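You operate a simulated robot arm through the tools that you are given. There is no shell and no other tool. Be economical: measure what you need, move in short steps, check, and stop when the job is done.

Carry out the task below with a simulated robot arm. There is one attempt and no reset: what you move stays moved.

## Task
Measure vials D2 and M7 and rack each by its reading.
Fine: green rack up to 150, red rack over 150; leave the meter on and the other vials in place.

Only the result counts: the job must be done as asked and must still hold three seconds after the hand-in. Knocking over, shifting, dropping, spilling or breaking anything else fails it.

## Robot
A 7-joint arm with a two-finger parallel gripper, fixed in place. Base frame: the origin is at the foot of the arm, x ahead of it, y to its left, z up. Lengths are in mm, angles in degrees, forces in N, time in s.
With the tool pointing down near the work surface it reaches from about 240 to 680 mm from the base axis. Its first joint turns from -66.0 to 66.0 degrees. Payload 2.4 kg.
Tool frame: the origin (TCP) lies between the finger pads and is the grasp point; the fingertips stand 30 mm ahead of it; z points along the fingers, y is the line along which they close. The gripper opens to 94 mm. The fingers are 28 mm wide and 10 mm thick; the gripper's body (50 by 96 mm) begins 55 mm behind the TCP.
Orientation is that of the tool frame in the base frame, as a unit quaternion [w, x, y, z]. With the fingers straight down and closing along the base's y, the tool's x points along the base's -x, its y along +y and its z along -z.

## Interface
- The arm moves only by the tool jog_arm. Its argument "rows" is one flat list of numbers, 6 for each row, row after row: the shift along the tool's x, y, z in m, then the turn, a rotation vector about the tool's x, y, z in degrees. In form: [x, y, z, ax, ay, az, x, y, z, ax, ay, az, ...]. A call has 1 to 20 rows; each row is the pose to reach, as a shift and turn from the pose commanded when the call began, along the tool's axes at that moment. "fingers" is the opening in per cent of the stroke, from 0 (shut) to 100 (fully open), set as the call begins (left out, the last holds). Each row takes 0.2 s and may step no farther than 50 mm and 8.6 degrees from the row before; otherwise, or with a gripper value out of range, the whole call is refused. A pose out of reach is approached as far as the arm can. The call stops where the force on the tool passes 40 N (or 10 N more than at its start, if that is more) or the arm is blocked; 0.2 s more then pass. The fingers move at their own pace (about 153 mm/s each) and stop on an object; they squeeze with about 30 N. The grip force told is the motor's: it shows also when the fingers shut on nothing. Time passes only in rows, and 0.2 s behind the last, so rows that repeat a pose let the fingers close. The reply holds the time, the measured pose of the TCP, the force on the tool along the base axes, the opening and the grip force, in the units named above and with some noise, with the torque about the TCP (base axes, N m) and any sound that the robot's microphone picked up.
- Cameras (640 x 400 px; columns grow to the right, rows downward): "scene" is fixed at [48.6, 476.5, 1438.6]; the picture's right is [-0.62, -0.79, 0.00], its down [-0.48, 0.38, -0.79] and it looks along [0.62, -0.49, -0.61] (base axes); focal length 326 px, centre (320, 200). "wrist" rides on the gripper at [76, 14, -102] in the tool frame; the picture's right is [-0.18, 0.98, 0.00], its down [-0.75, -0.14, -0.64] and it looks along [-0.63, -0.12, 0.77] (tool axes); focal length 243 px, centre (320, 200). There is no depth. A picture from a camera that has moved, and an enlarged one, comes with that camera's place and axes in the base frame and with its lens. The place of the scene camera against the robot may be out by one fixed shift of up to 18 mm in any direction.
- snapshot(camera): a new picture of that camera. The clock stands still meanwhile.
- close_up(camera, box): a new picture of the part [left, top, right, bottom] of that camera's present view, enlarged. The clock stands still meanwhile.
- hand_in(): hands the job in; it is judged then, once.

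Work in short steps. Places have to be worked out from the pictures, the camera data and where the tool is seen: move nearer, look again, correct. Check each grasp and each placing, and mend what went wrong. You have 120 turns and 68 pictures in all, those below and enlarged ones among them. Open the gripper and draw the arm clear of the work before you hand the job in, unless the task says otherwise; then end with one line.

The tools are called after "Emit:" as name(argument=value, ...) on one line, values as JSON. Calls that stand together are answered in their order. jog_arm: Moves the arm, as the interface text tells. Its arguments: {"type":"object","properties":{"rows":{"type":"array"},"fingers":{"type":"number"}},"required":["rows"]} The other tools are called the same way: snapshot (camera) takes a picture; close_up (camera, box) takes an enlarged picture of a part of a camera's view; hand_in () hands the job in.

At the start:

```text
t: 0.0
tcp_pos: [421.3, -23.9, 1127.5]
ee_rot: [0.0, 0.0, 1.0, 0.0]
wrist_force: [-0.1, 0.6, 0.9]
moment: [-0.01, -0.01, -0.01]
gripper_width: 94.0
grasp_force: 0.0
```

scene: 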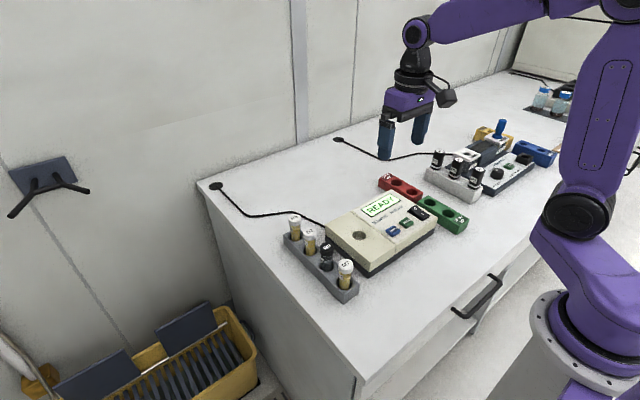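
wrist: 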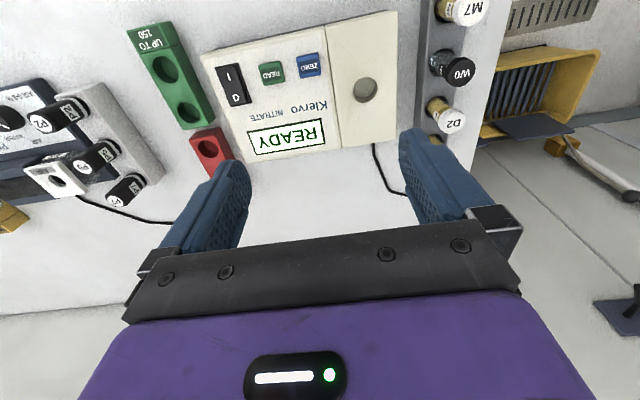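

The meter (Klervo nitrate) shows READY, with the vial rack beside it and green and red racks on its other side. I'll enlarge the views to read the labels.

Emit:
close_up(camera="scene", box=[270, 165, 480, 305])

Emit:
close_up(camera="wrist", box=[120, 0, 520, 200])

```text
2.86 times, centred on (375, 235) of scene
camera zoom: at [48.6, 476.5, 1438.6], right [-0.62, -0.79, 0.0], down [-0.48, 0.38, -0.79], along [0.62, -0.49, -0.61], focal length 931 px, centre (163, 100)
```

zoom: 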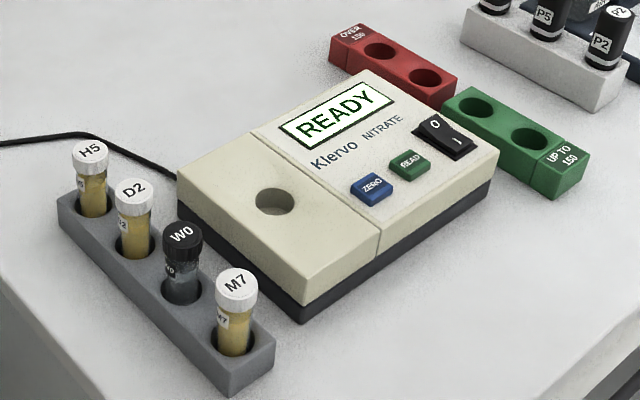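

```text
1.60 times, centred on (320, 100) of wrist
camera zoom: at [345.3, -9.9, 1231.3], right [0.18, 0.98, 0.0], down [0.75, -0.14, 0.64], along [0.63, -0.12, -0.77], focal length 388 px, centre (320, 360)
```

zoom: 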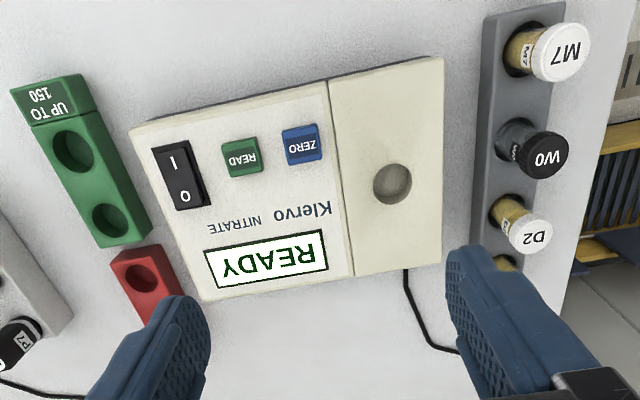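

Triangulating puts the meter well at about (452, 32, 875), the D2 cap at about (508, 144, 908) and the M7 cap at about (383, 142, 907). I'll move to hover above D2 and refine from there.

Emit:
jog_arm(rows=[-0.017, 0.034, 0.02, 0, 0, 0, -0.034, 0.068, 0.04, 0, 0, 0, -0.051, 0.102, 0.06, 0, 0, 0, -0.068, 0.136, 0.08, 0, 0, 0, -0.086, 0.168, 0.1, 0, 0, 0], fingers=65)

Emit:
snapshot(camera="wrist")

Emit:
snapshot(camera="scene")

```text
t: 1.2
tcp_pos: [506.7, 144.1, 1028.7]
ee_rot: [0.0, 0.001, 1.0, 0.0]
wrist_force: [0.5, 0.5, -0.9]
moment: [0.02, 0.01, 0.0]
gripper_width: 61.0
grasp_force: 0.0
```

```text
63 pictures are left
camera wrist: at [431.3, 158.5, 1131.6], right [0.19, 0.98, 0.0], down [0.75, -0.14, 0.64], along [0.63, -0.12, -0.77], focal length 243 px, centre (320, 200)
```

wrist: 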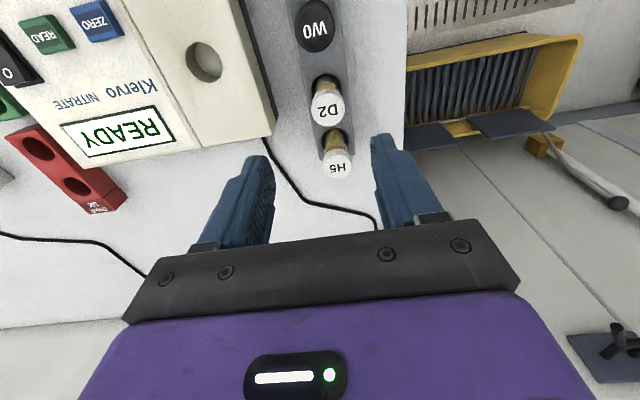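

```text
62 pictures are left
```

scene: 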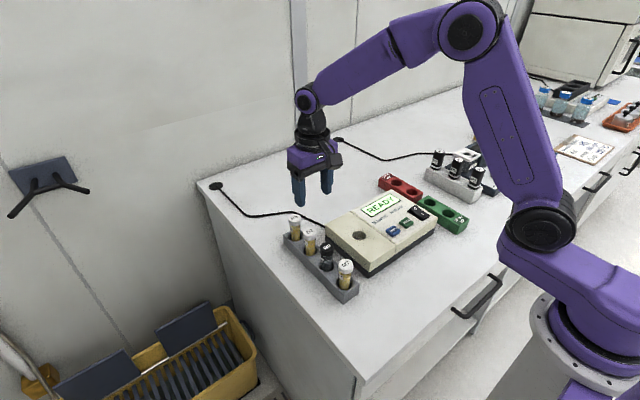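

D2 now resolves to about (508, 150, 907), with 62 mm between vials along x. I'll centre on y=150 and descend to z≈950, then look again.

Emit:
jog_arm(rows=[-0.001, 0.006, 0.04, 0, 0, 0, -0.001, 0.006, 0.08, 0, 0, 0])

Emit:
snapshot(camera="wrist")

Emit:
close_up(camera="scene", box=[250, 150, 410, 310])

```text
t: 1.8
tcp_pos: [507.3, 149.2, 947.7]
ee_rot: [-0.001, 0.0, 1.0, 0.0]
wrist_force: [-0.1, -0.2, 0.0]
moment: [-0.01, -0.02, 0.0]
gripper_width: 61.5
grasp_force: 0.0
```

```text
61 pictures are left
camera wrist: at [432.1, 164.7, 1051.2], right [0.18, 0.98, 0.0], down [0.75, -0.14, 0.64], along [0.63, -0.12, -0.77], focal length 243 px, centre (320, 200)
```

wrist: 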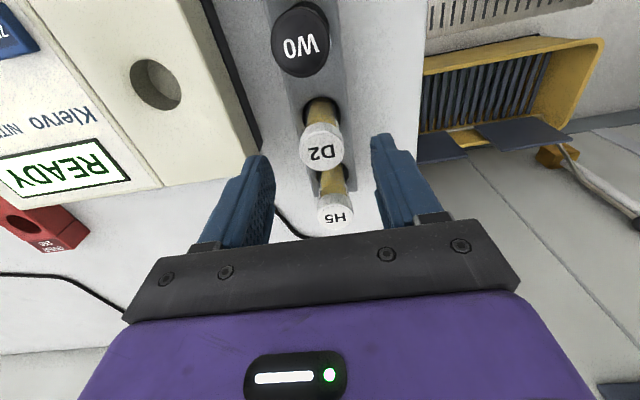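

```text
2.50 times, centred on (330, 230) of scene
camera zoom: at [48.6, 476.5, 1438.6], right [-0.62, -0.79, 0.0], down [-0.48, 0.38, -0.79], along [0.62, -0.49, -0.61], focal length 815 px, centre (295, 125)
```

zoom: 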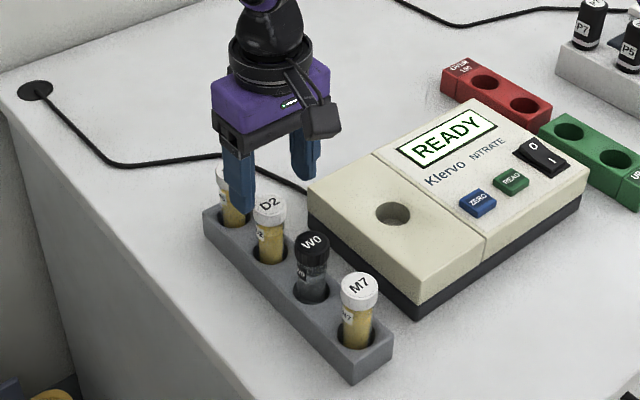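

D2's cap is centred between the fingers at about (510, 150). I'll descend so the tips cover the cap, then close.

Emit:
jog_arm(rows=[-0.002, 0.001, 0.018, 0, 0, 0, -0.002, 0.001, 0.035, 0, 0, 0])

Emit:
jog_arm(rows=[0, 0, 0, 0, 0, 0, 0, 0, 0, 0, 0, 0, 0, 0, 0, 0, 0, 0], fingers=0)

Emit:
snapshot(camera="wrist")

```text
t: 2.4
tcp_pos: [509.2, 149.2, 913.2]
ee_rot: [0.0, -0.001, 1.0, 0.0]
wrist_force: [-0.1, -0.3, 0.1]
moment: [0.0, -0.02, 0.03]
gripper_width: 61.4
grasp_force: 0.0
```

```text
t: 3.2
tcp_pos: [509.2, 149.3, 914.2]
ee_rot: [0.0, 0.0, 1.0, 0.001]
wrist_force: [-0.3, -0.4, 0.2]
moment: [0.02, 0.01, -0.01]
gripper_width: 30.2
grasp_force: 29.6
```

```text
59 pictures are left
camera wrist: at [433.7, 164.8, 1016.5], right [0.18, 0.98, 0.0], down [0.75, -0.14, 0.64], along [0.63, -0.12, -0.77], focal length 243 px, centre (320, 200)
```

wrist: 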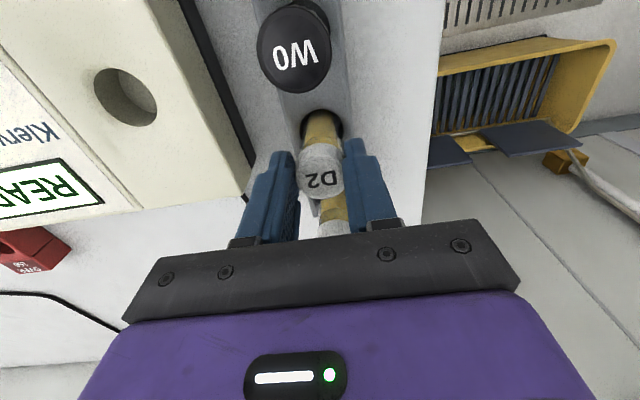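

D2 is gripped at 30 mm. Combining the views moves the well to about (459.5, 34.5, 856). I'll lift straight up and check.

Emit:
jog_arm(rows=[0, 0, -0.03, 0, 0, 0, 0, 0, -0.065, 0, 0, 0, 0, 0, -0.1, 0, 0, 0])

Emit:
snapshot(camera="wrist")

Emit:
close_up(camera="scene", box=[250, 130, 410, 290])

```text
t: 4.0
tcp_pos: [510.3, 151.8, 1013.5]
ee_rot: [0.0, 0.0, 1.0, 0.0]
wrist_force: [0.3, -0.8, 0.3]
moment: [0.02, 0.0, 0.02]
gripper_width: 30.2
grasp_force: 30.0
```

```text
58 pictures are left
camera wrist: at [433.7, 165.9, 1116.8], right [0.18, 0.98, 0.0], down [0.75, -0.14, 0.64], along [0.63, -0.12, -0.77], focal length 243 px, centre (320, 200)
```

wrist: 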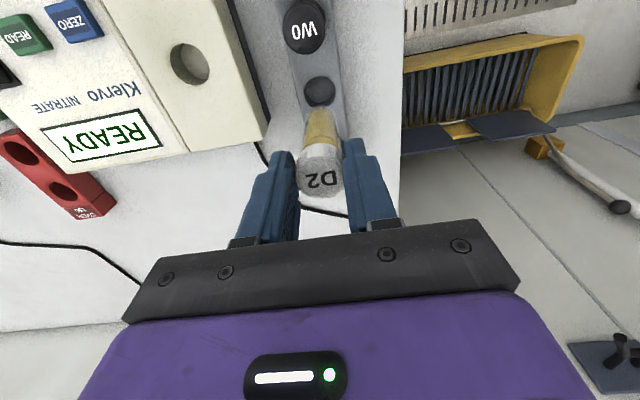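

```text
2.50 times, centred on (330, 210) of scene
camera zoom: at [48.6, 476.5, 1438.6], right [-0.62, -0.79, 0.0], down [-0.48, 0.38, -0.79], along [0.62, -0.49, -0.61], focal length 815 px, centre (295, 175)
```

zoom: 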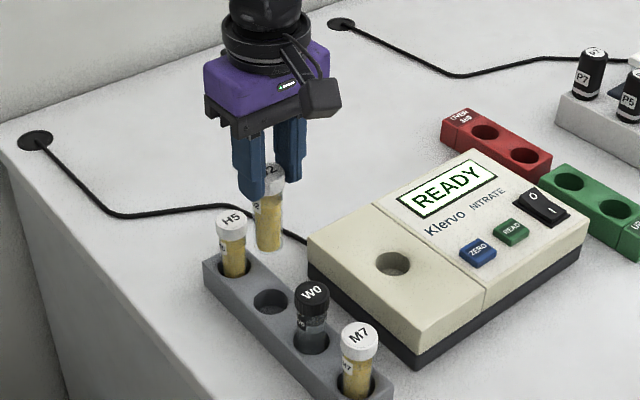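

The vial hangs straight, with its bottom well clear. I'll carry it across to above the well.

Emit:
jog_arm(rows=[0.017, -0.039, 0, 0, 0, 0, 0.034, -0.078, 0, 0, 0, 0, 0.0505, -0.117, 0, 0, 0, 0, 0.0505, -0.117, 0.035, 0, 0, 0])

Emit:
snapshot(camera="wrist")

Emit:
close_up(camera="scene", box=[280, 130, 440, 290])

```text
t: 5.0
tcp_pos: [459.8, 30.9, 978.0]
ee_rot: [0.0, 0.0, 1.0, -0.001]
wrist_force: [0.3, -0.2, -0.6]
moment: [0.01, 0.01, 0.01]
gripper_width: 30.3
grasp_force: 29.8
```

```text
56 pictures are left
camera wrist: at [383.9, 47.4, 1081.4], right [0.18, 0.98, 0.0], down [0.75, -0.14, 0.64], along [0.63, -0.12, -0.77], focal length 243 px, centre (320, 200)
```

wrist: 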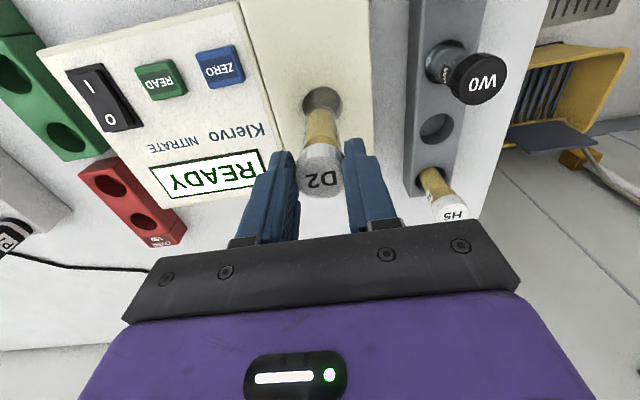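

```text
2.50 times, centred on (360, 210) of scene
camera zoom: at [48.7, 476.5, 1438.6], right [-0.62, -0.79, 0.0], down [-0.48, 0.38, -0.79], along [0.62, -0.49, -0.61], focal length 815 px, centre (220, 175)
```

zoom: 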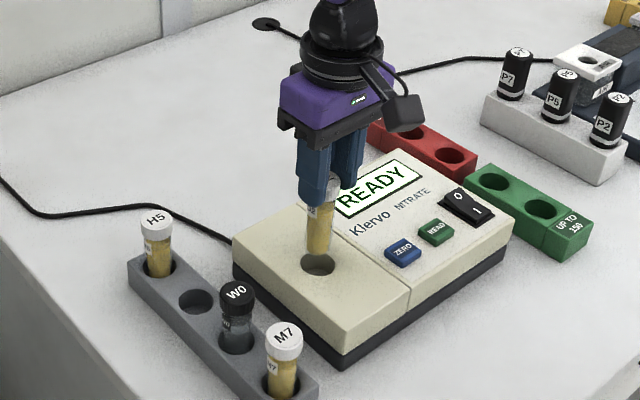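

The vial is just above the well. I'll zoom in on the hole and vial bottom for fine alignment.

Emit:
close_up(camera="wrist", box=[270, 60, 370, 220])

Emit:
close_up(camera="scene", box=[320, 180, 400, 260])

```text
2.50 times, centred on (320, 140) of wrist
camera zoom: at [383.9, 47.4, 1081.4], right [0.18, 0.98, 0.0], down [0.75, -0.14, 0.64], along [0.63, -0.12, -0.77], focal length 606 px, centre (320, 350)
```

zoom: 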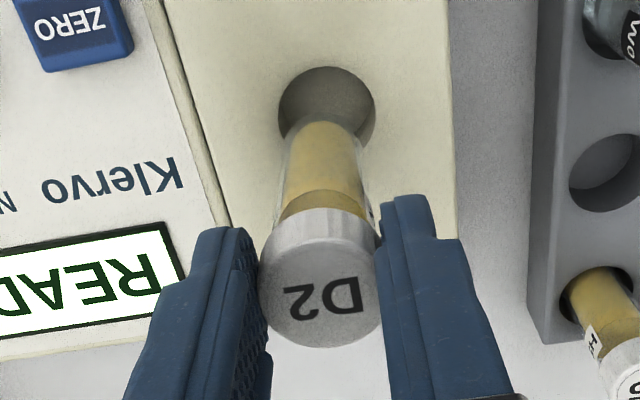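

```text
5.00 times, centred on (360, 220) of scene
camera zoom: at [48.7, 476.5, 1438.6], right [-0.62, -0.79, 0.0], down [-0.48, 0.38, -0.79], along [0.62, -0.49, -0.61], focal length 1630 px, centre (120, 100)
```

zoom: 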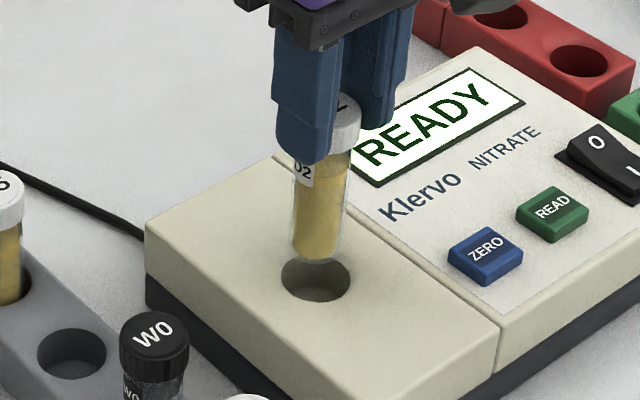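

Alignment is good: the hole is about 35 mm across, the vial about 24, and the offset is about 1 mm. I'll lower the vial in.

Emit:
jog_arm(rows=[-0.001, 0.001, 0.02, 0, 0, 0, -0.001, 0.001, 0.035, 0, 0, 0, -0.001, 0.001, 0.045, 0, 0, 0, -0.001, 0.001, 0.053, 0, 0, 0])

Emit:
close_up(camera="scene", box=[320, 180, 400, 260])

```text
t: 6.0
tcp_pos: [462.7, 34.7, 926.1]
ee_rot: [0.005, 0.0, 1.0, 0.0]
wrist_force: [-0.7, -2.2, 23.9]
moment: [0.12, -0.12, -0.03]
gripper_width: 31.0
grasp_force: 29.9
```

```text
5.00 times, centred on (360, 220) of scene
camera zoom: at [48.3, 476.4, 1438.6], right [-0.62, -0.79, 0.0], down [-0.48, 0.38, -0.79], along [0.62, -0.49, -0.61], focal length 1630 px, centre (120, 100)
```

zoom: 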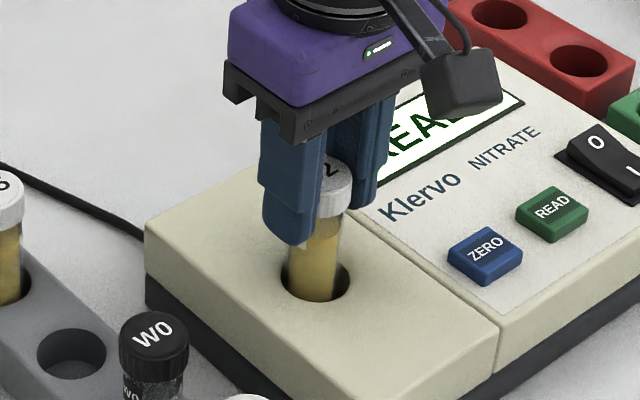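

There is contact at 24 N, so the vial is probably on the well's floor. I'll ease the pressure and check from the wrist camera before releasing.

Emit:
jog_arm(rows=[0, 0, -0.002, 0, 0, 0])

Emit:
close_up(camera="wrist", box=[240, 40, 400, 220])

```text
t: 6.4
tcp_pos: [460.9, 35.5, 926.9]
ee_rot: [0.001, 0.0, 1.0, 0.0]
wrist_force: [2.2, -1.5, 6.0]
moment: [0.0, -0.3, -0.01]
gripper_width: 30.9
grasp_force: 29.9
```

```text
2.22 times, centred on (320, 130) of wrist
camera zoom: at [384.7, 49.4, 1029.9], right [0.18, 0.98, 0.0], down [0.75, -0.14, 0.64], along [0.63, -0.12, -0.77], focal length 539 px, centre (320, 356)
```

zoom: 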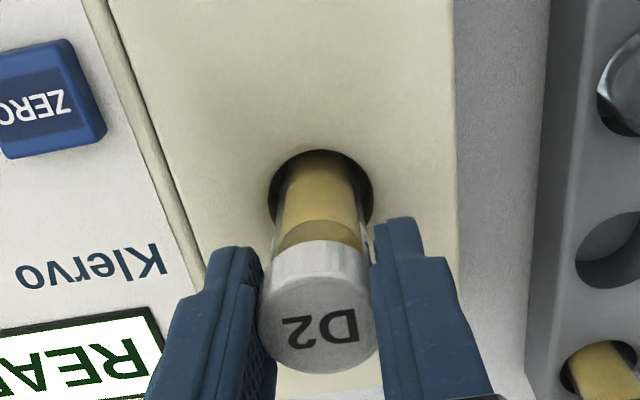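

The vial stands centred in the well and the load is nearly gone. I'll open the fingers partway and check that it stays upright.

Emit:
jog_arm(rows=[0, 0, 0, 0, 0, 0, 0, 0, 0, 0, 0, 0], fingers=45)

Emit:
close_up(camera="scene", box=[320, 180, 400, 260])

Emit:
close_up(camera="wrist", box=[240, 40, 400, 220])

```text
t: 7.0
tcp_pos: [460.2, 34.0, 926.3]
ee_rot: [-0.001, 0.0, 1.0, -0.001]
wrist_force: [-0.3, 0.0, 0.2]
moment: [0.0, 0.01, -0.01]
gripper_width: 42.3
grasp_force: 0.1
```

```text
5.00 times, centred on (360, 220) of scene
camera zoom: at [48.6, 476.5, 1438.6], right [-0.62, -0.79, 0.0], down [-0.48, 0.38, -0.79], along [0.62, -0.49, -0.61], focal length 1630 px, centre (120, 100)
```

zoom: 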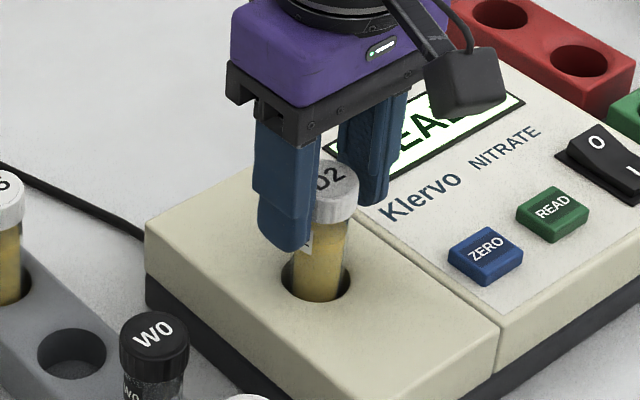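

```text
2.22 times, centred on (320, 130) of wrist
camera zoom: at [384.6, 49.2, 1030.2], right [0.18, 0.98, 0.0], down [0.75, -0.14, 0.64], along [0.63, -0.12, -0.77], focal length 539 px, centre (320, 356)
```

zoom: 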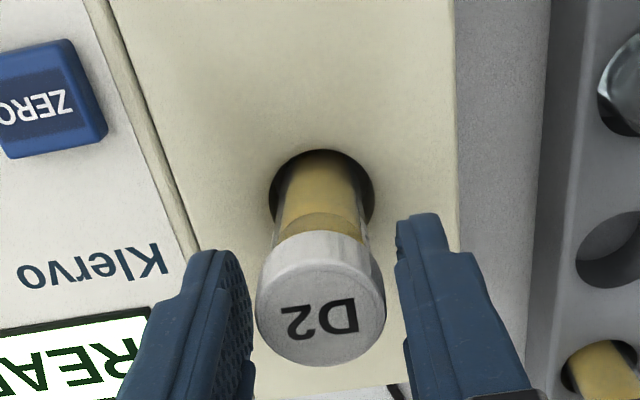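

D2 stands free and upright in the well. I'll rise clear, shut the fingers and go above the READ button, which I place at about (413, -92).

Emit:
jog_arm(rows=[0, 0, -0.04, 0, 0, 0, 0, 0, -0.075, 0, 0, 0])

Emit:
jog_arm(rows=[0.016, -0.042, 0, 0, 0, 0, 0.032, -0.084, 0, 0, 0, 0, 0.047, -0.127, 0, 0, 0, 0, 0.047, -0.127, 0.04, 0, 0, 0], fingers=0)

Emit:
snapshot(camera="wrist")

```text
t: 7.6
tcp_pos: [460.1, 32.7, 1002.3]
ee_rot: [0.0, 0.0, 1.0, -0.001]
wrist_force: [-0.1, 0.0, 0.5]
moment: [-0.02, 0.02, -0.01]
gripper_width: 42.6
grasp_force: 0.0
```

```text
t: 8.6
tcp_pos: [413.2, -92.5, 962.3]
ee_rot: [0.001, 0.0, 1.0, 0.001]
wrist_force: [0.2, 0.5, -0.2]
moment: [0.02, 0.02, -0.02]
gripper_width: 0.1
grasp_force: 30.3
```

```text
48 pictures are left
camera wrist: at [337.8, -77.9, 1065.5], right [0.18, 0.98, 0.0], down [0.75, -0.14, 0.64], along [0.63, -0.12, -0.77], focal length 243 px, centre (320, 200)
```

wrist: 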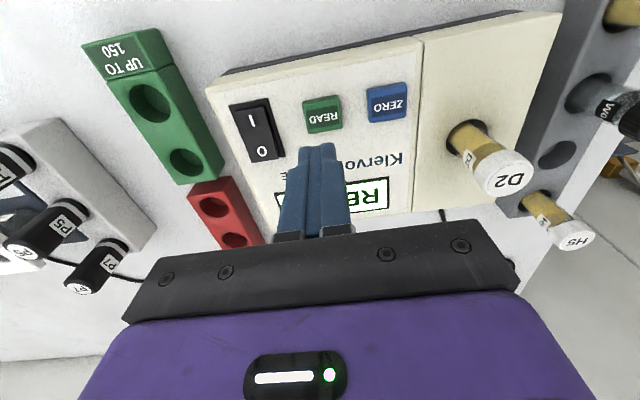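

READ refines to about (412.5, -90). I'll descend toward it.

Emit:
jog_arm(rows=[0, 0.002, 0.03, 0, 0, 0, 0, 0.002, 0.06, 0, 0, 0])

Emit:
snapshot(camera="wrist")

Emit:
close_up(camera="scene", box=[320, 160, 440, 280])

```text
t: 9.2
tcp_pos: [413.0, -89.9, 901.7]
ee_rot: [0.0, 0.0, 1.0, 0.0]
wrist_force: [-0.9, 0.3, -1.0]
moment: [0.0, -0.01, -0.01]
gripper_width: 0.0
grasp_force: 30.3
```

```text
47 pictures are left
camera wrist: at [337.4, -74.8, 1004.4], right [0.18, 0.98, 0.0], down [0.75, -0.14, 0.64], along [0.63, -0.12, -0.77], focal length 243 px, centre (320, 200)
```

wrist: 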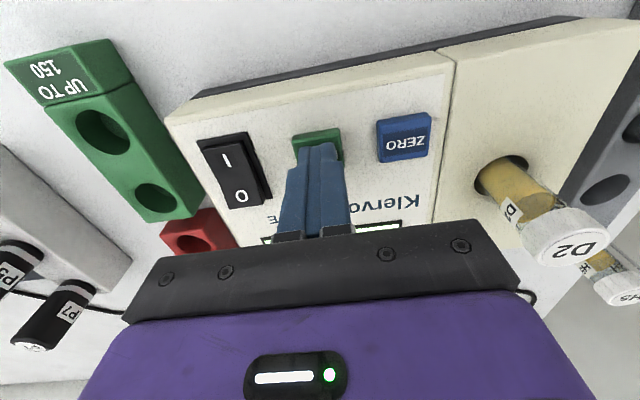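

```text
3.33 times, centred on (380, 220) of scene
camera zoom: at [48.6, 476.5, 1438.6], right [-0.62, -0.79, 0.0], down [-0.48, 0.38, -0.79], along [0.62, -0.49, -0.61], focal length 1087 px, centre (120, 133)
```

zoom: 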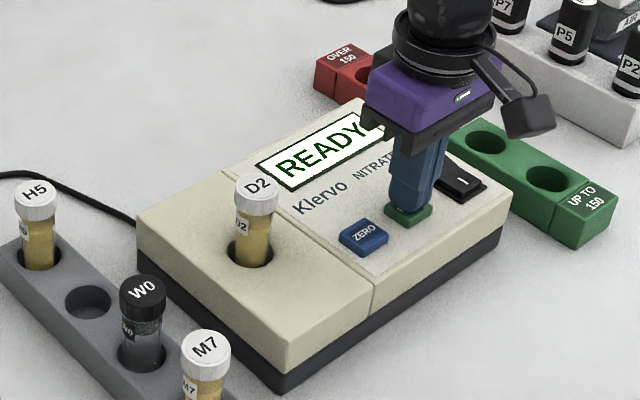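

The fingertips are right above READ. I'll press in small steps and back off.

Emit:
jog_arm(rows=[0, 0, 0.003, 0, 0, 0, 0, 0, 0.006, 0, 0, 0, 0, 0, 0.008, 0, 0, 0])

Emit:
close_up(camera="scene", box=[320, 160, 440, 280])

```text
t: 10.0
tcp_pos: [414.1, -90.3, 894.5]
ee_rot: [0.0, 0.0, 1.0, 0.0]
wrist_force: [-2.7, 4.8, 13.3]
moment: [0.17, 0.09, 0.0]
gripper_width: 0.0
grasp_force: 29.9
heard: click
```

```text
3.33 times, centred on (380, 220) of scene
camera zoom: at [48.4, 476.7, 1438.5], right [-0.62, -0.79, 0.0], down [-0.48, 0.38, -0.79], along [0.62, -0.49, -0.61], focal length 1087 px, centre (120, 133)
```

zoom: 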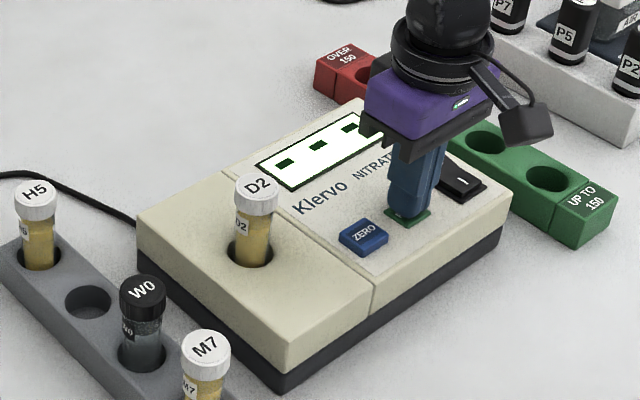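

It clicked and the meter is measuring ("---"). I'll raise off the button and wait for the reading.

Emit:
jog_arm(rows=[0, 0, -0.03, 0, 0, 0, 0, 0, -0.07, 0, 0, 0, 0, 0, -0.108, 0, 0, 0, 0, 0, -0.108, 0, 0, 0, 0, 0, -0.108, 0, 0, 0, 0, 0, -0.108, 0, 0, 0, 0, 0, -0.108, 0, 0, 0, 0, 0, -0.108, 0, 0, 0, 0, 0, -0.108, 0, 0, 0, 0, 0, -0.108, 0, 0, 0], fingers=65)

Emit:
close_up(camera="scene", box=[320, 160, 440, 280])

```text
t: 12.2
tcp_pos: [412.5, -89.9, 1001.9]
ee_rot: [0.0, 0.0, 1.0, 0.0]
wrist_force: [0.3, -0.4, -0.6]
moment: [0.01, -0.01, -0.02]
gripper_width: 60.9
grasp_force: 0.0
```

```text
3.33 times, centred on (380, 220) of scene
camera zoom: at [48.6, 476.5, 1438.6], right [-0.62, -0.79, 0.0], down [-0.48, 0.38, -0.79], along [0.62, -0.49, -0.61], focal length 1087 px, centre (120, 133)
```

zoom: 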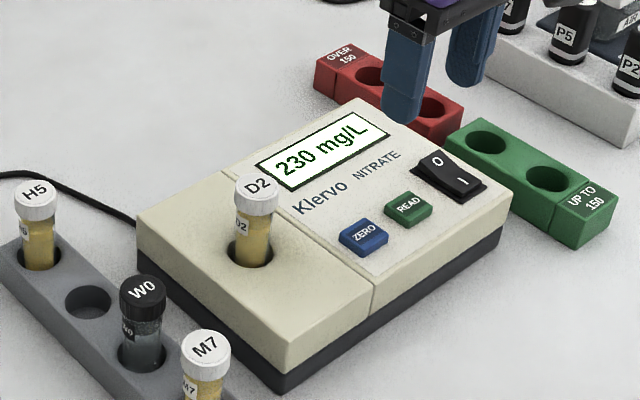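

The display reads 230 mg/L. I'll zoom in to confirm it and check for other flags, and look at the red rack for placing.

Emit:
close_up(camera="scene", box=[365, 185, 415, 215])

Emit:
snapshot(camera="wrist")

```text
12.80 times, centred on (390, 200) of scene
camera zoom: at [48.6, 476.5, 1438.6], right [-0.62, -0.79, 0.0], down [-0.48, 0.38, -0.79], along [0.62, -0.49, -0.61], focal length 4173 px, centre (-576, 200)
```

zoom: 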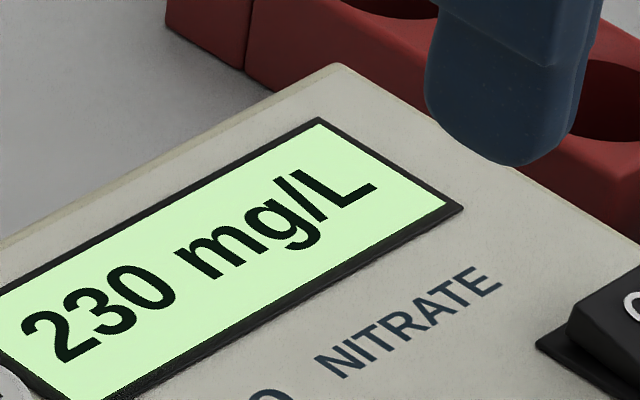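

```text
42 pictures are left
camera wrist: at [337.3, -75.1, 1105.0], right [0.18, 0.98, 0.0], down [0.75, -0.14, 0.64], along [0.63, -0.12, -0.77], focal length 243 px, centre (320, 200)
```

wrist: 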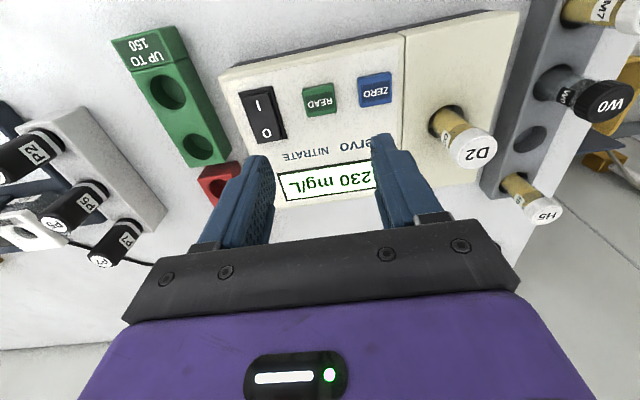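

230 is over 150, so D2 goes in the red rack. I'll return over D2 and descend with the fingers open.

Emit:
jog_arm(rows=[-0.016, 0.042, 0, 0, 0, 0, -0.032, 0.084, 0, 0, 0, 0, -0.047, 0.125, 0, 0, 0, 0, -0.047, 0.125, 0.03, 0, 0, 0], fingers=65)

Emit:
snapshot(camera="wrist")

```text
t: 13.2
tcp_pos: [460.5, 33.4, 972.6]
ee_rot: [0.0, 0.0, 1.0, 0.0]
wrist_force: [-1.7, -0.5, 0.3]
moment: [-0.03, 0.03, 0.0]
gripper_width: 61.0
grasp_force: 0.0
```

```text
41 pictures are left
camera wrist: at [384.4, 49.7, 1075.0], right [0.18, 0.98, 0.0], down [0.75, -0.14, 0.64], along [0.63, -0.12, -0.77], focal length 243 px, centre (320, 200)
```

wrist: 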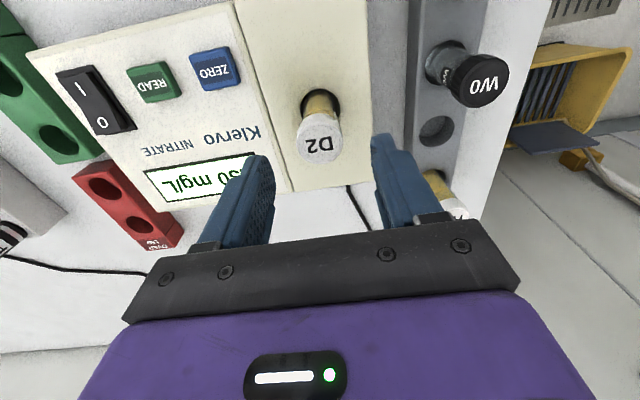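

D2 is centred between the fingers. I'll descend 47 mm, grip, then lift.

Emit:
jog_arm(rows=[0, 0, 0.024, 0, 0, 0, 0, 0, 0.047, 0, 0, 0])

Emit:
jog_arm(rows=[0, 0, 0, 0, 0, 0, 0, 0, 0, 0, 0, 0, 0, 0, 0, 0, 0, 0, 0, 0, -0.04, 0, 0, 0, 0, 0, -0.08, 0, 0, 0], fingers=0)

Emit:
snapshot(camera="wrist")

```text
t: 13.8
tcp_pos: [459.9, 35.1, 924.6]
ee_rot: [0.0, 0.0, 1.0, 0.0]
wrist_force: [0.0, -0.8, 0.2]
moment: [-0.03, 0.01, 0.03]
gripper_width: 60.8
grasp_force: 0.0
```

```text
t: 15.0
tcp_pos: [461.2, 35.0, 1005.5]
ee_rot: [0.0, 0.0, 1.0, -0.001]
wrist_force: [0.5, 0.3, -0.5]
moment: [0.03, 0.02, 0.01]
gripper_width: 30.8
grasp_force: 30.7
```

```text
40 pictures are left
camera wrist: at [384.8, 48.9, 1107.9], right [0.18, 0.98, 0.0], down [0.75, -0.14, 0.64], along [0.63, -0.12, -0.77], focal length 243 px, centre (320, 200)
```

wrist: 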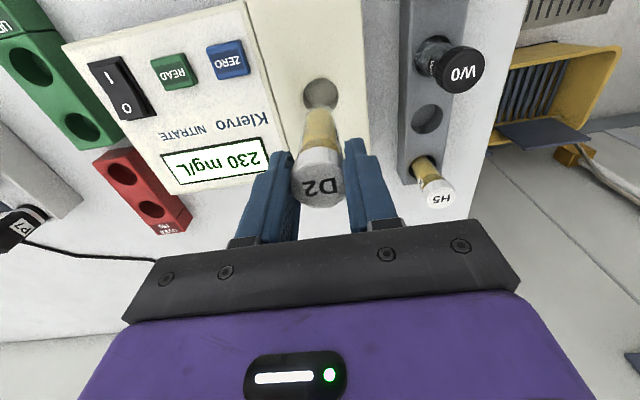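

D2 is lifted. The red holes triangulate to about (505.5, -227.5, 855) and (565, -226). I'll carry D2 over the first one.

Emit:
jog_arm(rows=[-0.0075, -0.044, 0, 0, 0, 0, -0.015, -0.088, 0, 0, 0, 0, -0.0225, -0.132, 0, 0, 0, 0, -0.03, -0.176, 0, 0, 0, 0, -0.0375, -0.22, 0, 0, 0, 0, -0.0447, -0.2626, 0, 0, 0, 0, -0.0447, -0.2626, 0.027, 0, 0, 0])

Emit:
close_up(camera="wrist", box=[220, 20, 420, 220])

Emit:
close_up(camera="scene", box=[360, 130, 480, 240])

```text
t: 16.6
tcp_pos: [505.4, -229.3, 978.9]
ee_rot: [0.001, 0.0, 1.0, 0.0]
wrist_force: [0.3, -0.2, -0.3]
moment: [-0.01, -0.01, 0.02]
gripper_width: 30.9
grasp_force: 29.9
```

```text
2.00 times, centred on (320, 120) of wrist
camera zoom: at [429.0, -214.8, 1081.5], right [0.18, 0.98, 0.0], down [0.75, -0.14, 0.64], along [0.63, -0.12, -0.77], focal length 485 px, centre (320, 360)
```

zoom: 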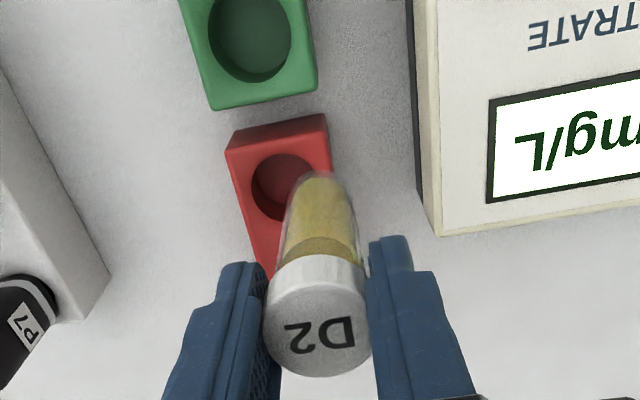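

```text
3.64 times, centred on (420, 185) of scene
camera zoom: at [48.7, 476.5, 1438.6], right [-0.62, -0.79, 0.0], down [-0.48, 0.38, -0.79], along [0.62, -0.49, -0.61], focal length 1186 px, centre (-44, 254)
```

zoom: 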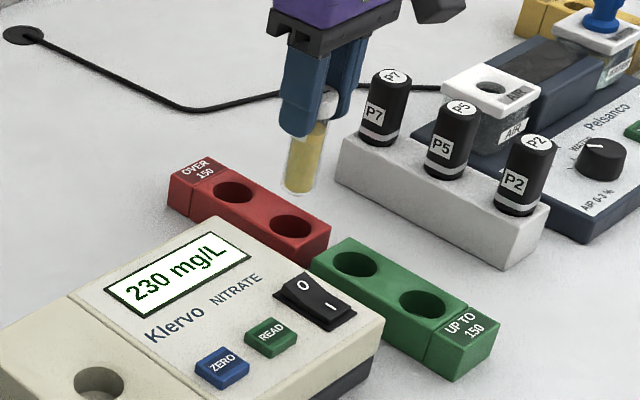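

Triangulation with this view shows the red rack is lower, with the hole at about (514, -247, 836). I'll shift there and look again.

Emit:
jog_arm(rows=[-0.0085, -0.0195, 0, 0, 0, 0, -0.0085, -0.0195, 0.03, 0, 0, 0])

Emit:
close_up(camera="wrist", box=[220, 20, 420, 220])

Emit:
close_up(camera="scene", box=[370, 150, 450, 230])

```text
t: 17.2
tcp_pos: [514.5, -247.8, 947.3]
ee_rot: [0.0, 0.0, 1.0, 0.0]
wrist_force: [-0.3, 0.6, -0.6]
moment: [0.03, 0.01, 0.02]
gripper_width: 31.1
grasp_force: 29.9
```

```text
2.00 times, centred on (320, 120) of wrist
camera zoom: at [438.3, -233.8, 1051.4], right [0.18, 0.98, 0.0], down [0.75, -0.14, 0.64], along [0.63, -0.12, -0.77], focal length 485 px, centre (320, 360)
```

zoom: 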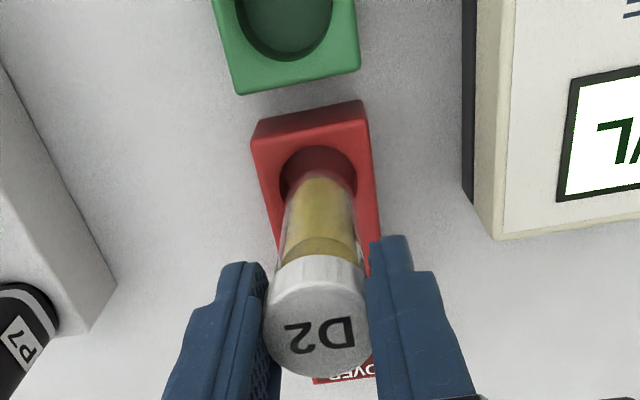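

```text
5.00 times, centred on (410, 190) of scene
camera zoom: at [48.7, 476.5, 1438.6], right [-0.62, -0.79, 0.0], down [-0.48, 0.38, -0.79], along [0.62, -0.49, -0.61], focal length 1630 px, centre (-130, 250)
```

zoom: 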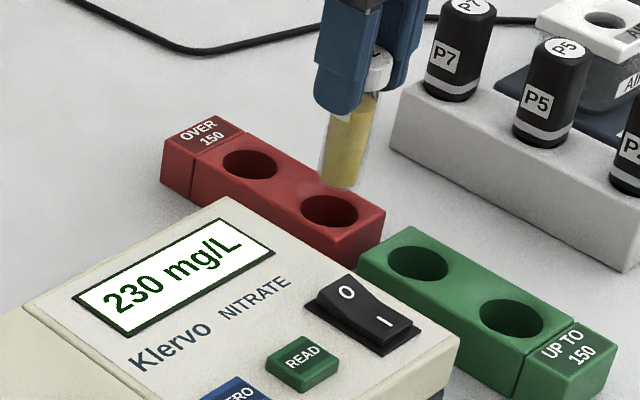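

The vial lines up with the red hole in both views. I'll lower it, going gently toward contact.

Emit:
jog_arm(rows=[0, -0.0005, 0.015, 0, 0, 0, 0, -0.0005, 0.025, 0, 0, 0, 0, -0.0005, 0.032, 0, 0, 0, 0, -0.0005, 0.036, 0, 0, 0])

Emit:
close_up(camera="scene", box=[370, 150, 450, 230])

```text
t: 18.2
tcp_pos: [513.9, -248.6, 912.2]
ee_rot: [0.0, 0.0, 1.0, 0.0]
wrist_force: [-0.8, 0.6, -0.8]
moment: [-0.03, -0.02, 0.03]
gripper_width: 31.3
grasp_force: 30.5
```

```text
5.00 times, centred on (410, 190) of scene
camera zoom: at [48.7, 476.5, 1438.6], right [-0.62, -0.79, 0.0], down [-0.48, 0.38, -0.79], along [0.62, -0.49, -0.61], focal length 1630 px, centre (-130, 250)
```

zoom: 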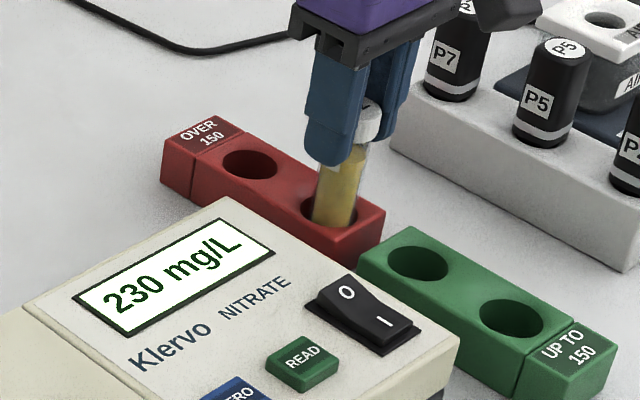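

It's entering the hole with no contact yet. I'll continue in small steps.

Emit:
jog_arm(rows=[0, 0, 0.002, 0, 0, 0, 0, 0, 0.004, 0, 0, 0])

Emit:
jog_arm(rows=[0, 0, 0.002, 0, 0, 0, 0, 0, 0.004, 0, 0, 0])

```text
t: 18.8
tcp_pos: [514.5, -249.3, 907.8]
ee_rot: [0.0, 0.0, 1.0, 0.0]
wrist_force: [-0.7, 0.0, -0.6]
moment: [0.0, -0.03, 0.02]
gripper_width: 30.7
grasp_force: 29.7
```

```text
t: 19.4
tcp_pos: [513.7, -249.2, 904.5]
ee_rot: [-0.001, 0.0, 1.0, 0.0]
wrist_force: [0.0, 0.2, -0.6]
moment: [0.03, -0.02, -0.02]
gripper_width: 30.8
grasp_force: 30.6
```

Still no contact at z≈904, so I'll keep going.

Emit:
jog_arm(rows=[0, 0, 0.002, 0, 0, 0, 0, 0, 0.004, 0, 0, 0])

Emit:
jog_arm(rows=[0, 0, 0.0015, 0, 0, 0, 0, 0, 0.003, 0, 0, 0])

```text
t: 20.0
tcp_pos: [515.5, -249.0, 901.0]
ee_rot: [0.001, -0.001, 1.0, 0.0]
wrist_force: [-0.5, 0.4, -0.2]
moment: [0.0, 0.02, 0.01]
gripper_width: 31.0
grasp_force: 30.0
```

```text
t: 20.6
tcp_pos: [514.1, -247.7, 899.2]
ee_rot: [0.001, 0.0, 1.0, 0.0]
wrist_force: [-4.4, 2.0, 19.1]
moment: [0.2, 0.45, 0.03]
gripper_width: 30.7
grasp_force: 30.1
```

The vial touched bottom at about 899 (19 N). I'll back off slightly, check, then release.

Emit:
jog_arm(rows=[0, 0, -0.002, 0, 0, 0])

Emit:
close_up(camera="wrist", box=[220, 20, 420, 220])

Emit:
close_up(camera="scene", box=[370, 150, 450, 230])

```text
t: 21.0
tcp_pos: [513.7, -248.7, 898.6]
ee_rot: [0.0, 0.0, 1.0, 0.0]
wrist_force: [0.4, -0.2, 5.0]
moment: [0.02, -0.05, -0.01]
gripper_width: 31.0
grasp_force: 29.6
```

```text
2.00 times, centred on (320, 120) of wrist
camera zoom: at [438.2, -233.5, 1001.9], right [0.18, 0.98, 0.0], down [0.75, -0.14, 0.64], along [0.63, -0.12, -0.77], focal length 485 px, centre (320, 360)
```

zoom: 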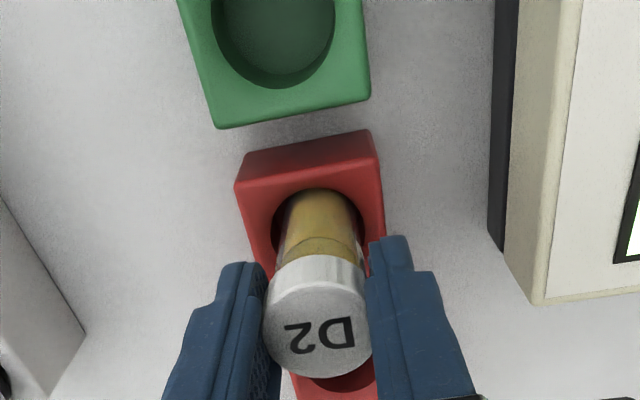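

```text
5.00 times, centred on (410, 190) of scene
camera zoom: at [48.6, 476.6, 1438.6], right [-0.62, -0.79, 0.0], down [-0.48, 0.38, -0.79], along [0.62, -0.49, -0.61], focal length 1630 px, centre (-130, 250)
```

zoom: 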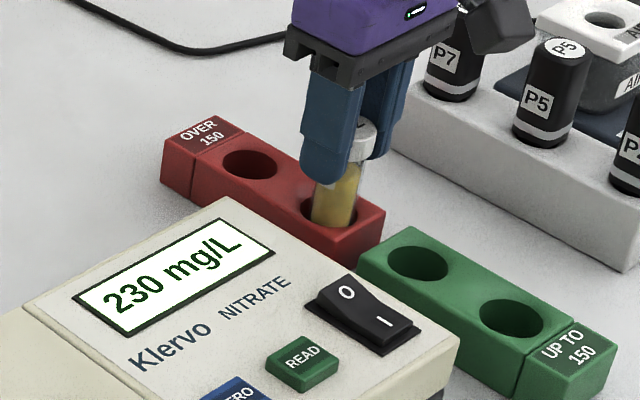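

D2 sits in the red hole. I'll release, rise and check.

Emit:
jog_arm(rows=[0, 0, 0, 0, 0, 0, 0, 0, 0, 0, 0, 0, 0, 0, -0.04, 0, 0, 0, 0, 0, -0.08, 0, 0, 0, 0, 0, -0.115, 0, 0, 0], fingers=60)

Emit:
close_up(camera="scene", box=[350, 140, 470, 240])

```text
t: 22.2
tcp_pos: [512.7, -250.9, 1013.1]
ee_rot: [0.0, 0.0, 1.0, 0.0]
wrist_force: [0.4, 0.1, 0.6]
moment: [-0.02, -0.01, 0.0]
gripper_width: 56.2
grasp_force: 0.1
```

```text
4.00 times, centred on (410, 190) of scene
camera zoom: at [48.6, 476.5, 1438.6], right [-0.62, -0.79, 0.0], down [-0.48, 0.38, -0.79], along [0.62, -0.49, -0.61], focal length 1304 px, centre (-40, 240)
```

zoom: 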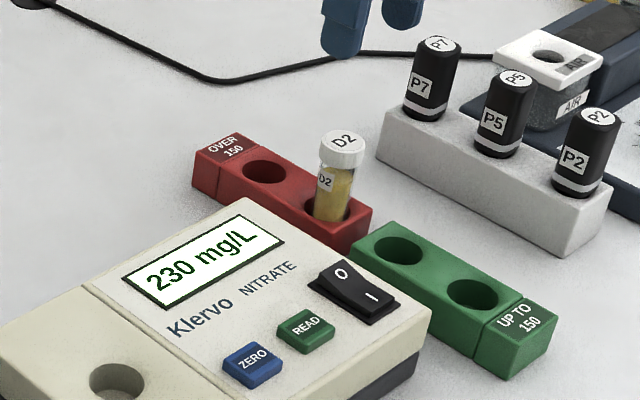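

D2 stands properly in the red rack. I'll travel to above M7, at about (386, 150).

Emit:
jog_arm(rows=[0.0128, 0.0398, 0, 0, 0, 0, 0.0256, 0.0796, 0, 0, 0, 0, 0.0384, 0.1194, 0, 0, 0, 0, 0.0512, 0.1592, 0, 0, 0, 0, 0.064, 0.199, 0, 0, 0, 0, 0.0768, 0.2388, 0, 0, 0, 0, 0.0896, 0.2786, 0, 0, 0, 0, 0.1024, 0.3184, 0, 0, 0, 0, 0.1152, 0.3582, 0, 0, 0, 0, 0.128, 0.398, 0, 0, 0, 0, 0.128, 0.398, 0.04, 0, 0, 0], fingers=65)

Emit:
snapshot(camera="wrist")

```text
t: 24.6
tcp_pos: [387.1, 149.7, 974.7]
ee_rot: [-0.001, 0.0, 1.0, 0.0]
wrist_force: [0.0, 0.5, -0.4]
moment: [0.04, 0.01, 0.0]
gripper_width: 61.1
grasp_force: 0.1
```

```text
31 pictures are left
camera wrist: at [309.7, 164.6, 1077.4], right [0.18, 0.98, 0.0], down [0.75, -0.14, 0.64], along [0.63, -0.12, -0.77], focal length 243 px, centre (320, 200)
```

wrist: 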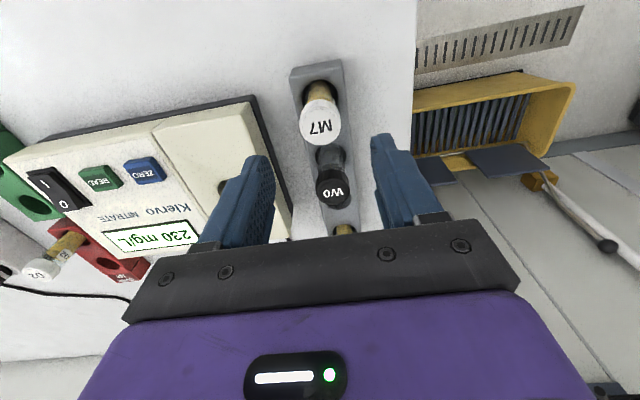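

M7's cap refines to about (381, 151). I'll adjust and lower to z≈945 for a check.

Emit:
jog_arm(rows=[0.005, 0.0005, 0.015, 0, 0, 0, 0.005, 0.0005, 0.03, 0, 0, 0])

Emit:
snapshot(camera="wrist")

```text
t: 25.2
tcp_pos: [381.0, 149.3, 944.9]
ee_rot: [0.0, 0.0, 1.0, -0.001]
wrist_force: [1.1, 0.1, 0.9]
moment: [0.0, -0.04, 0.03]
gripper_width: 60.9
grasp_force: 0.1
```

```text
30 pictures are left
camera wrist: at [304.2, 165.0, 1047.4], right [0.18, 0.98, 0.0], down [0.75, -0.14, 0.64], along [0.63, -0.12, -0.77], focal length 243 px, centre (320, 200)
```

wrist: 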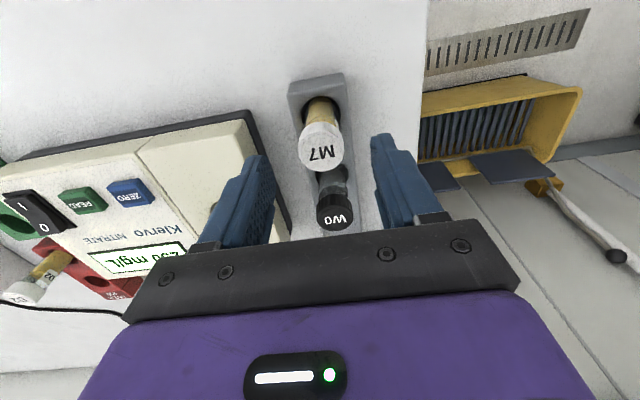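

M7 is centred at about (380.5, 151). I'll descend, grip and lift.

Emit:
jog_arm(rows=[0, 0, 0.016, 0, 0, 0, 0, 0, 0.031, 0, 0, 0])

Emit:
jog_arm(rows=[0, 0, 0, 0, 0, 0, 0, 0, 0, 0, 0, 0, 0, 0, 0, 0, 0, 0, 0, 0, -0.03, 0, 0, 0, 0, 0, -0.065, 0, 0, 0, 0, 0, -0.1, 0, 0, 0], fingers=0)

Emit:
snapshot(camera="wrist")

```text
t: 25.8
tcp_pos: [379.5, 149.6, 913.5]
ee_rot: [0.0, 0.0, 1.0, 0.0]
wrist_force: [-0.7, 0.3, -0.1]
moment: [0.0, 0.0, -0.02]
gripper_width: 61.1
grasp_force: 0.0
```

```text
t: 27.2
tcp_pos: [380.3, 149.8, 1012.1]
ee_rot: [0.0, 0.0, 1.0, -0.001]
wrist_force: [0.6, -0.5, 0.4]
moment: [0.0, -0.02, 0.01]
gripper_width: 30.6
grasp_force: 29.6
```

```text
29 pictures are left
camera wrist: at [305.0, 163.8, 1116.0], right [0.18, 0.98, 0.0], down [0.75, -0.14, 0.64], along [0.63, -0.12, -0.77], focal length 243 px, centre (320, 200)
```

wrist: 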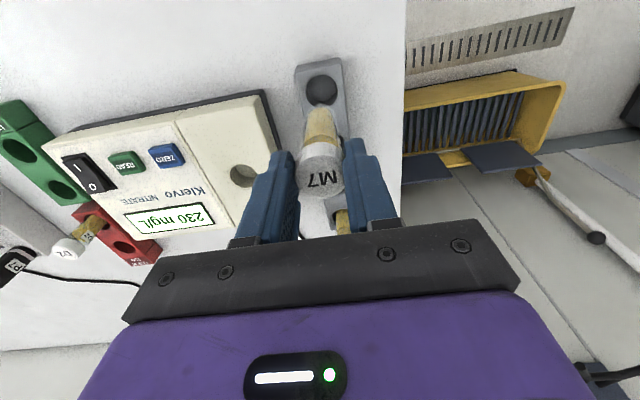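

M7 is lifted. I'll carry it to above the well at the same place as before.

Emit:
jog_arm(rows=[-0.02, -0.029, 0, 0, 0, 0, -0.04, -0.058, 0, 0, 0, 0, -0.06, -0.087, 0, 0, 0, 0, -0.0795, -0.116, 0, 0, 0, 0, -0.0795, -0.116, 0.035, 0, 0, 0])

Emit:
close_up(camera="wrist", box=[270, 60, 370, 220])

Emit:
close_up(camera="scene", box=[320, 180, 400, 260])

```text
t: 28.4
tcp_pos: [461.2, 33.5, 980.3]
ee_rot: [0.0, 0.0, 1.0, -0.001]
wrist_force: [-1.1, -0.5, 0.1]
moment: [0.01, 0.01, -0.01]
gripper_width: 30.4
grasp_force: 30.4
```

```text
2.50 times, centred on (320, 140) of wrist
camera zoom: at [384.8, 48.6, 1082.3], right [0.18, 0.98, 0.0], down [0.75, -0.14, 0.64], along [0.63, -0.12, -0.77], focal length 606 px, centre (320, 350)
```

zoom: 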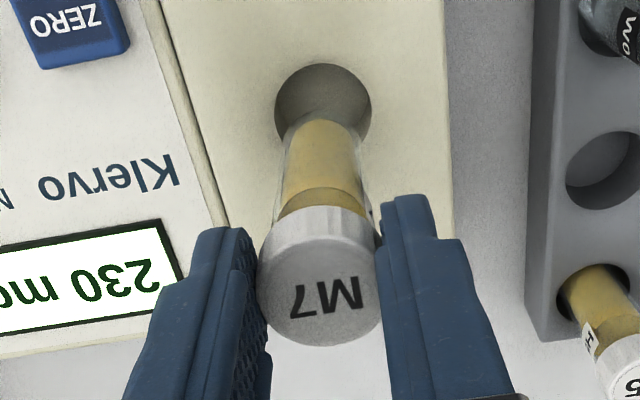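

```text
5.00 times, centred on (360, 220) of scene
camera zoom: at [48.7, 476.5, 1438.6], right [-0.62, -0.79, 0.0], down [-0.48, 0.38, -0.79], along [0.62, -0.49, -0.61], focal length 1630 px, centre (120, 100)
```

zoom: 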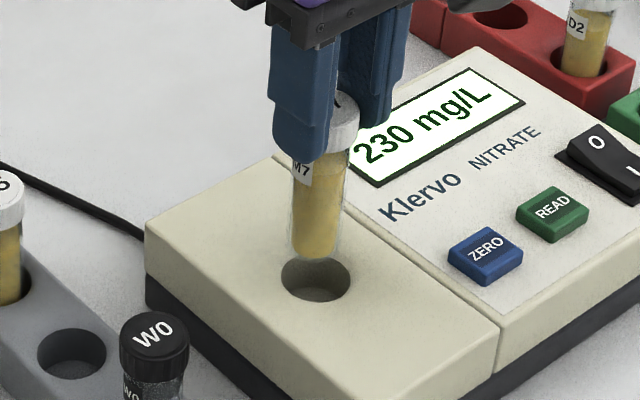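

The alignment matches the earlier insertion. I'll lower it 51 mm.

Emit:
jog_arm(rows=[0, 0, 0.02, 0, 0, 0, 0, 0, 0.035, 0, 0, 0, 0, 0, 0.045, 0, 0, 0, 0, 0, 0.05, 0, 0, 0])

```text
t: 29.4
tcp_pos: [460.4, 33.5, 930.2]
ee_rot: [0.003, 0.0, 1.0, 0.001]
wrist_force: [-0.6, -2.5, 22.7]
moment: [-0.1, -0.16, -0.01]
gripper_width: 30.6
grasp_force: 30.3
```

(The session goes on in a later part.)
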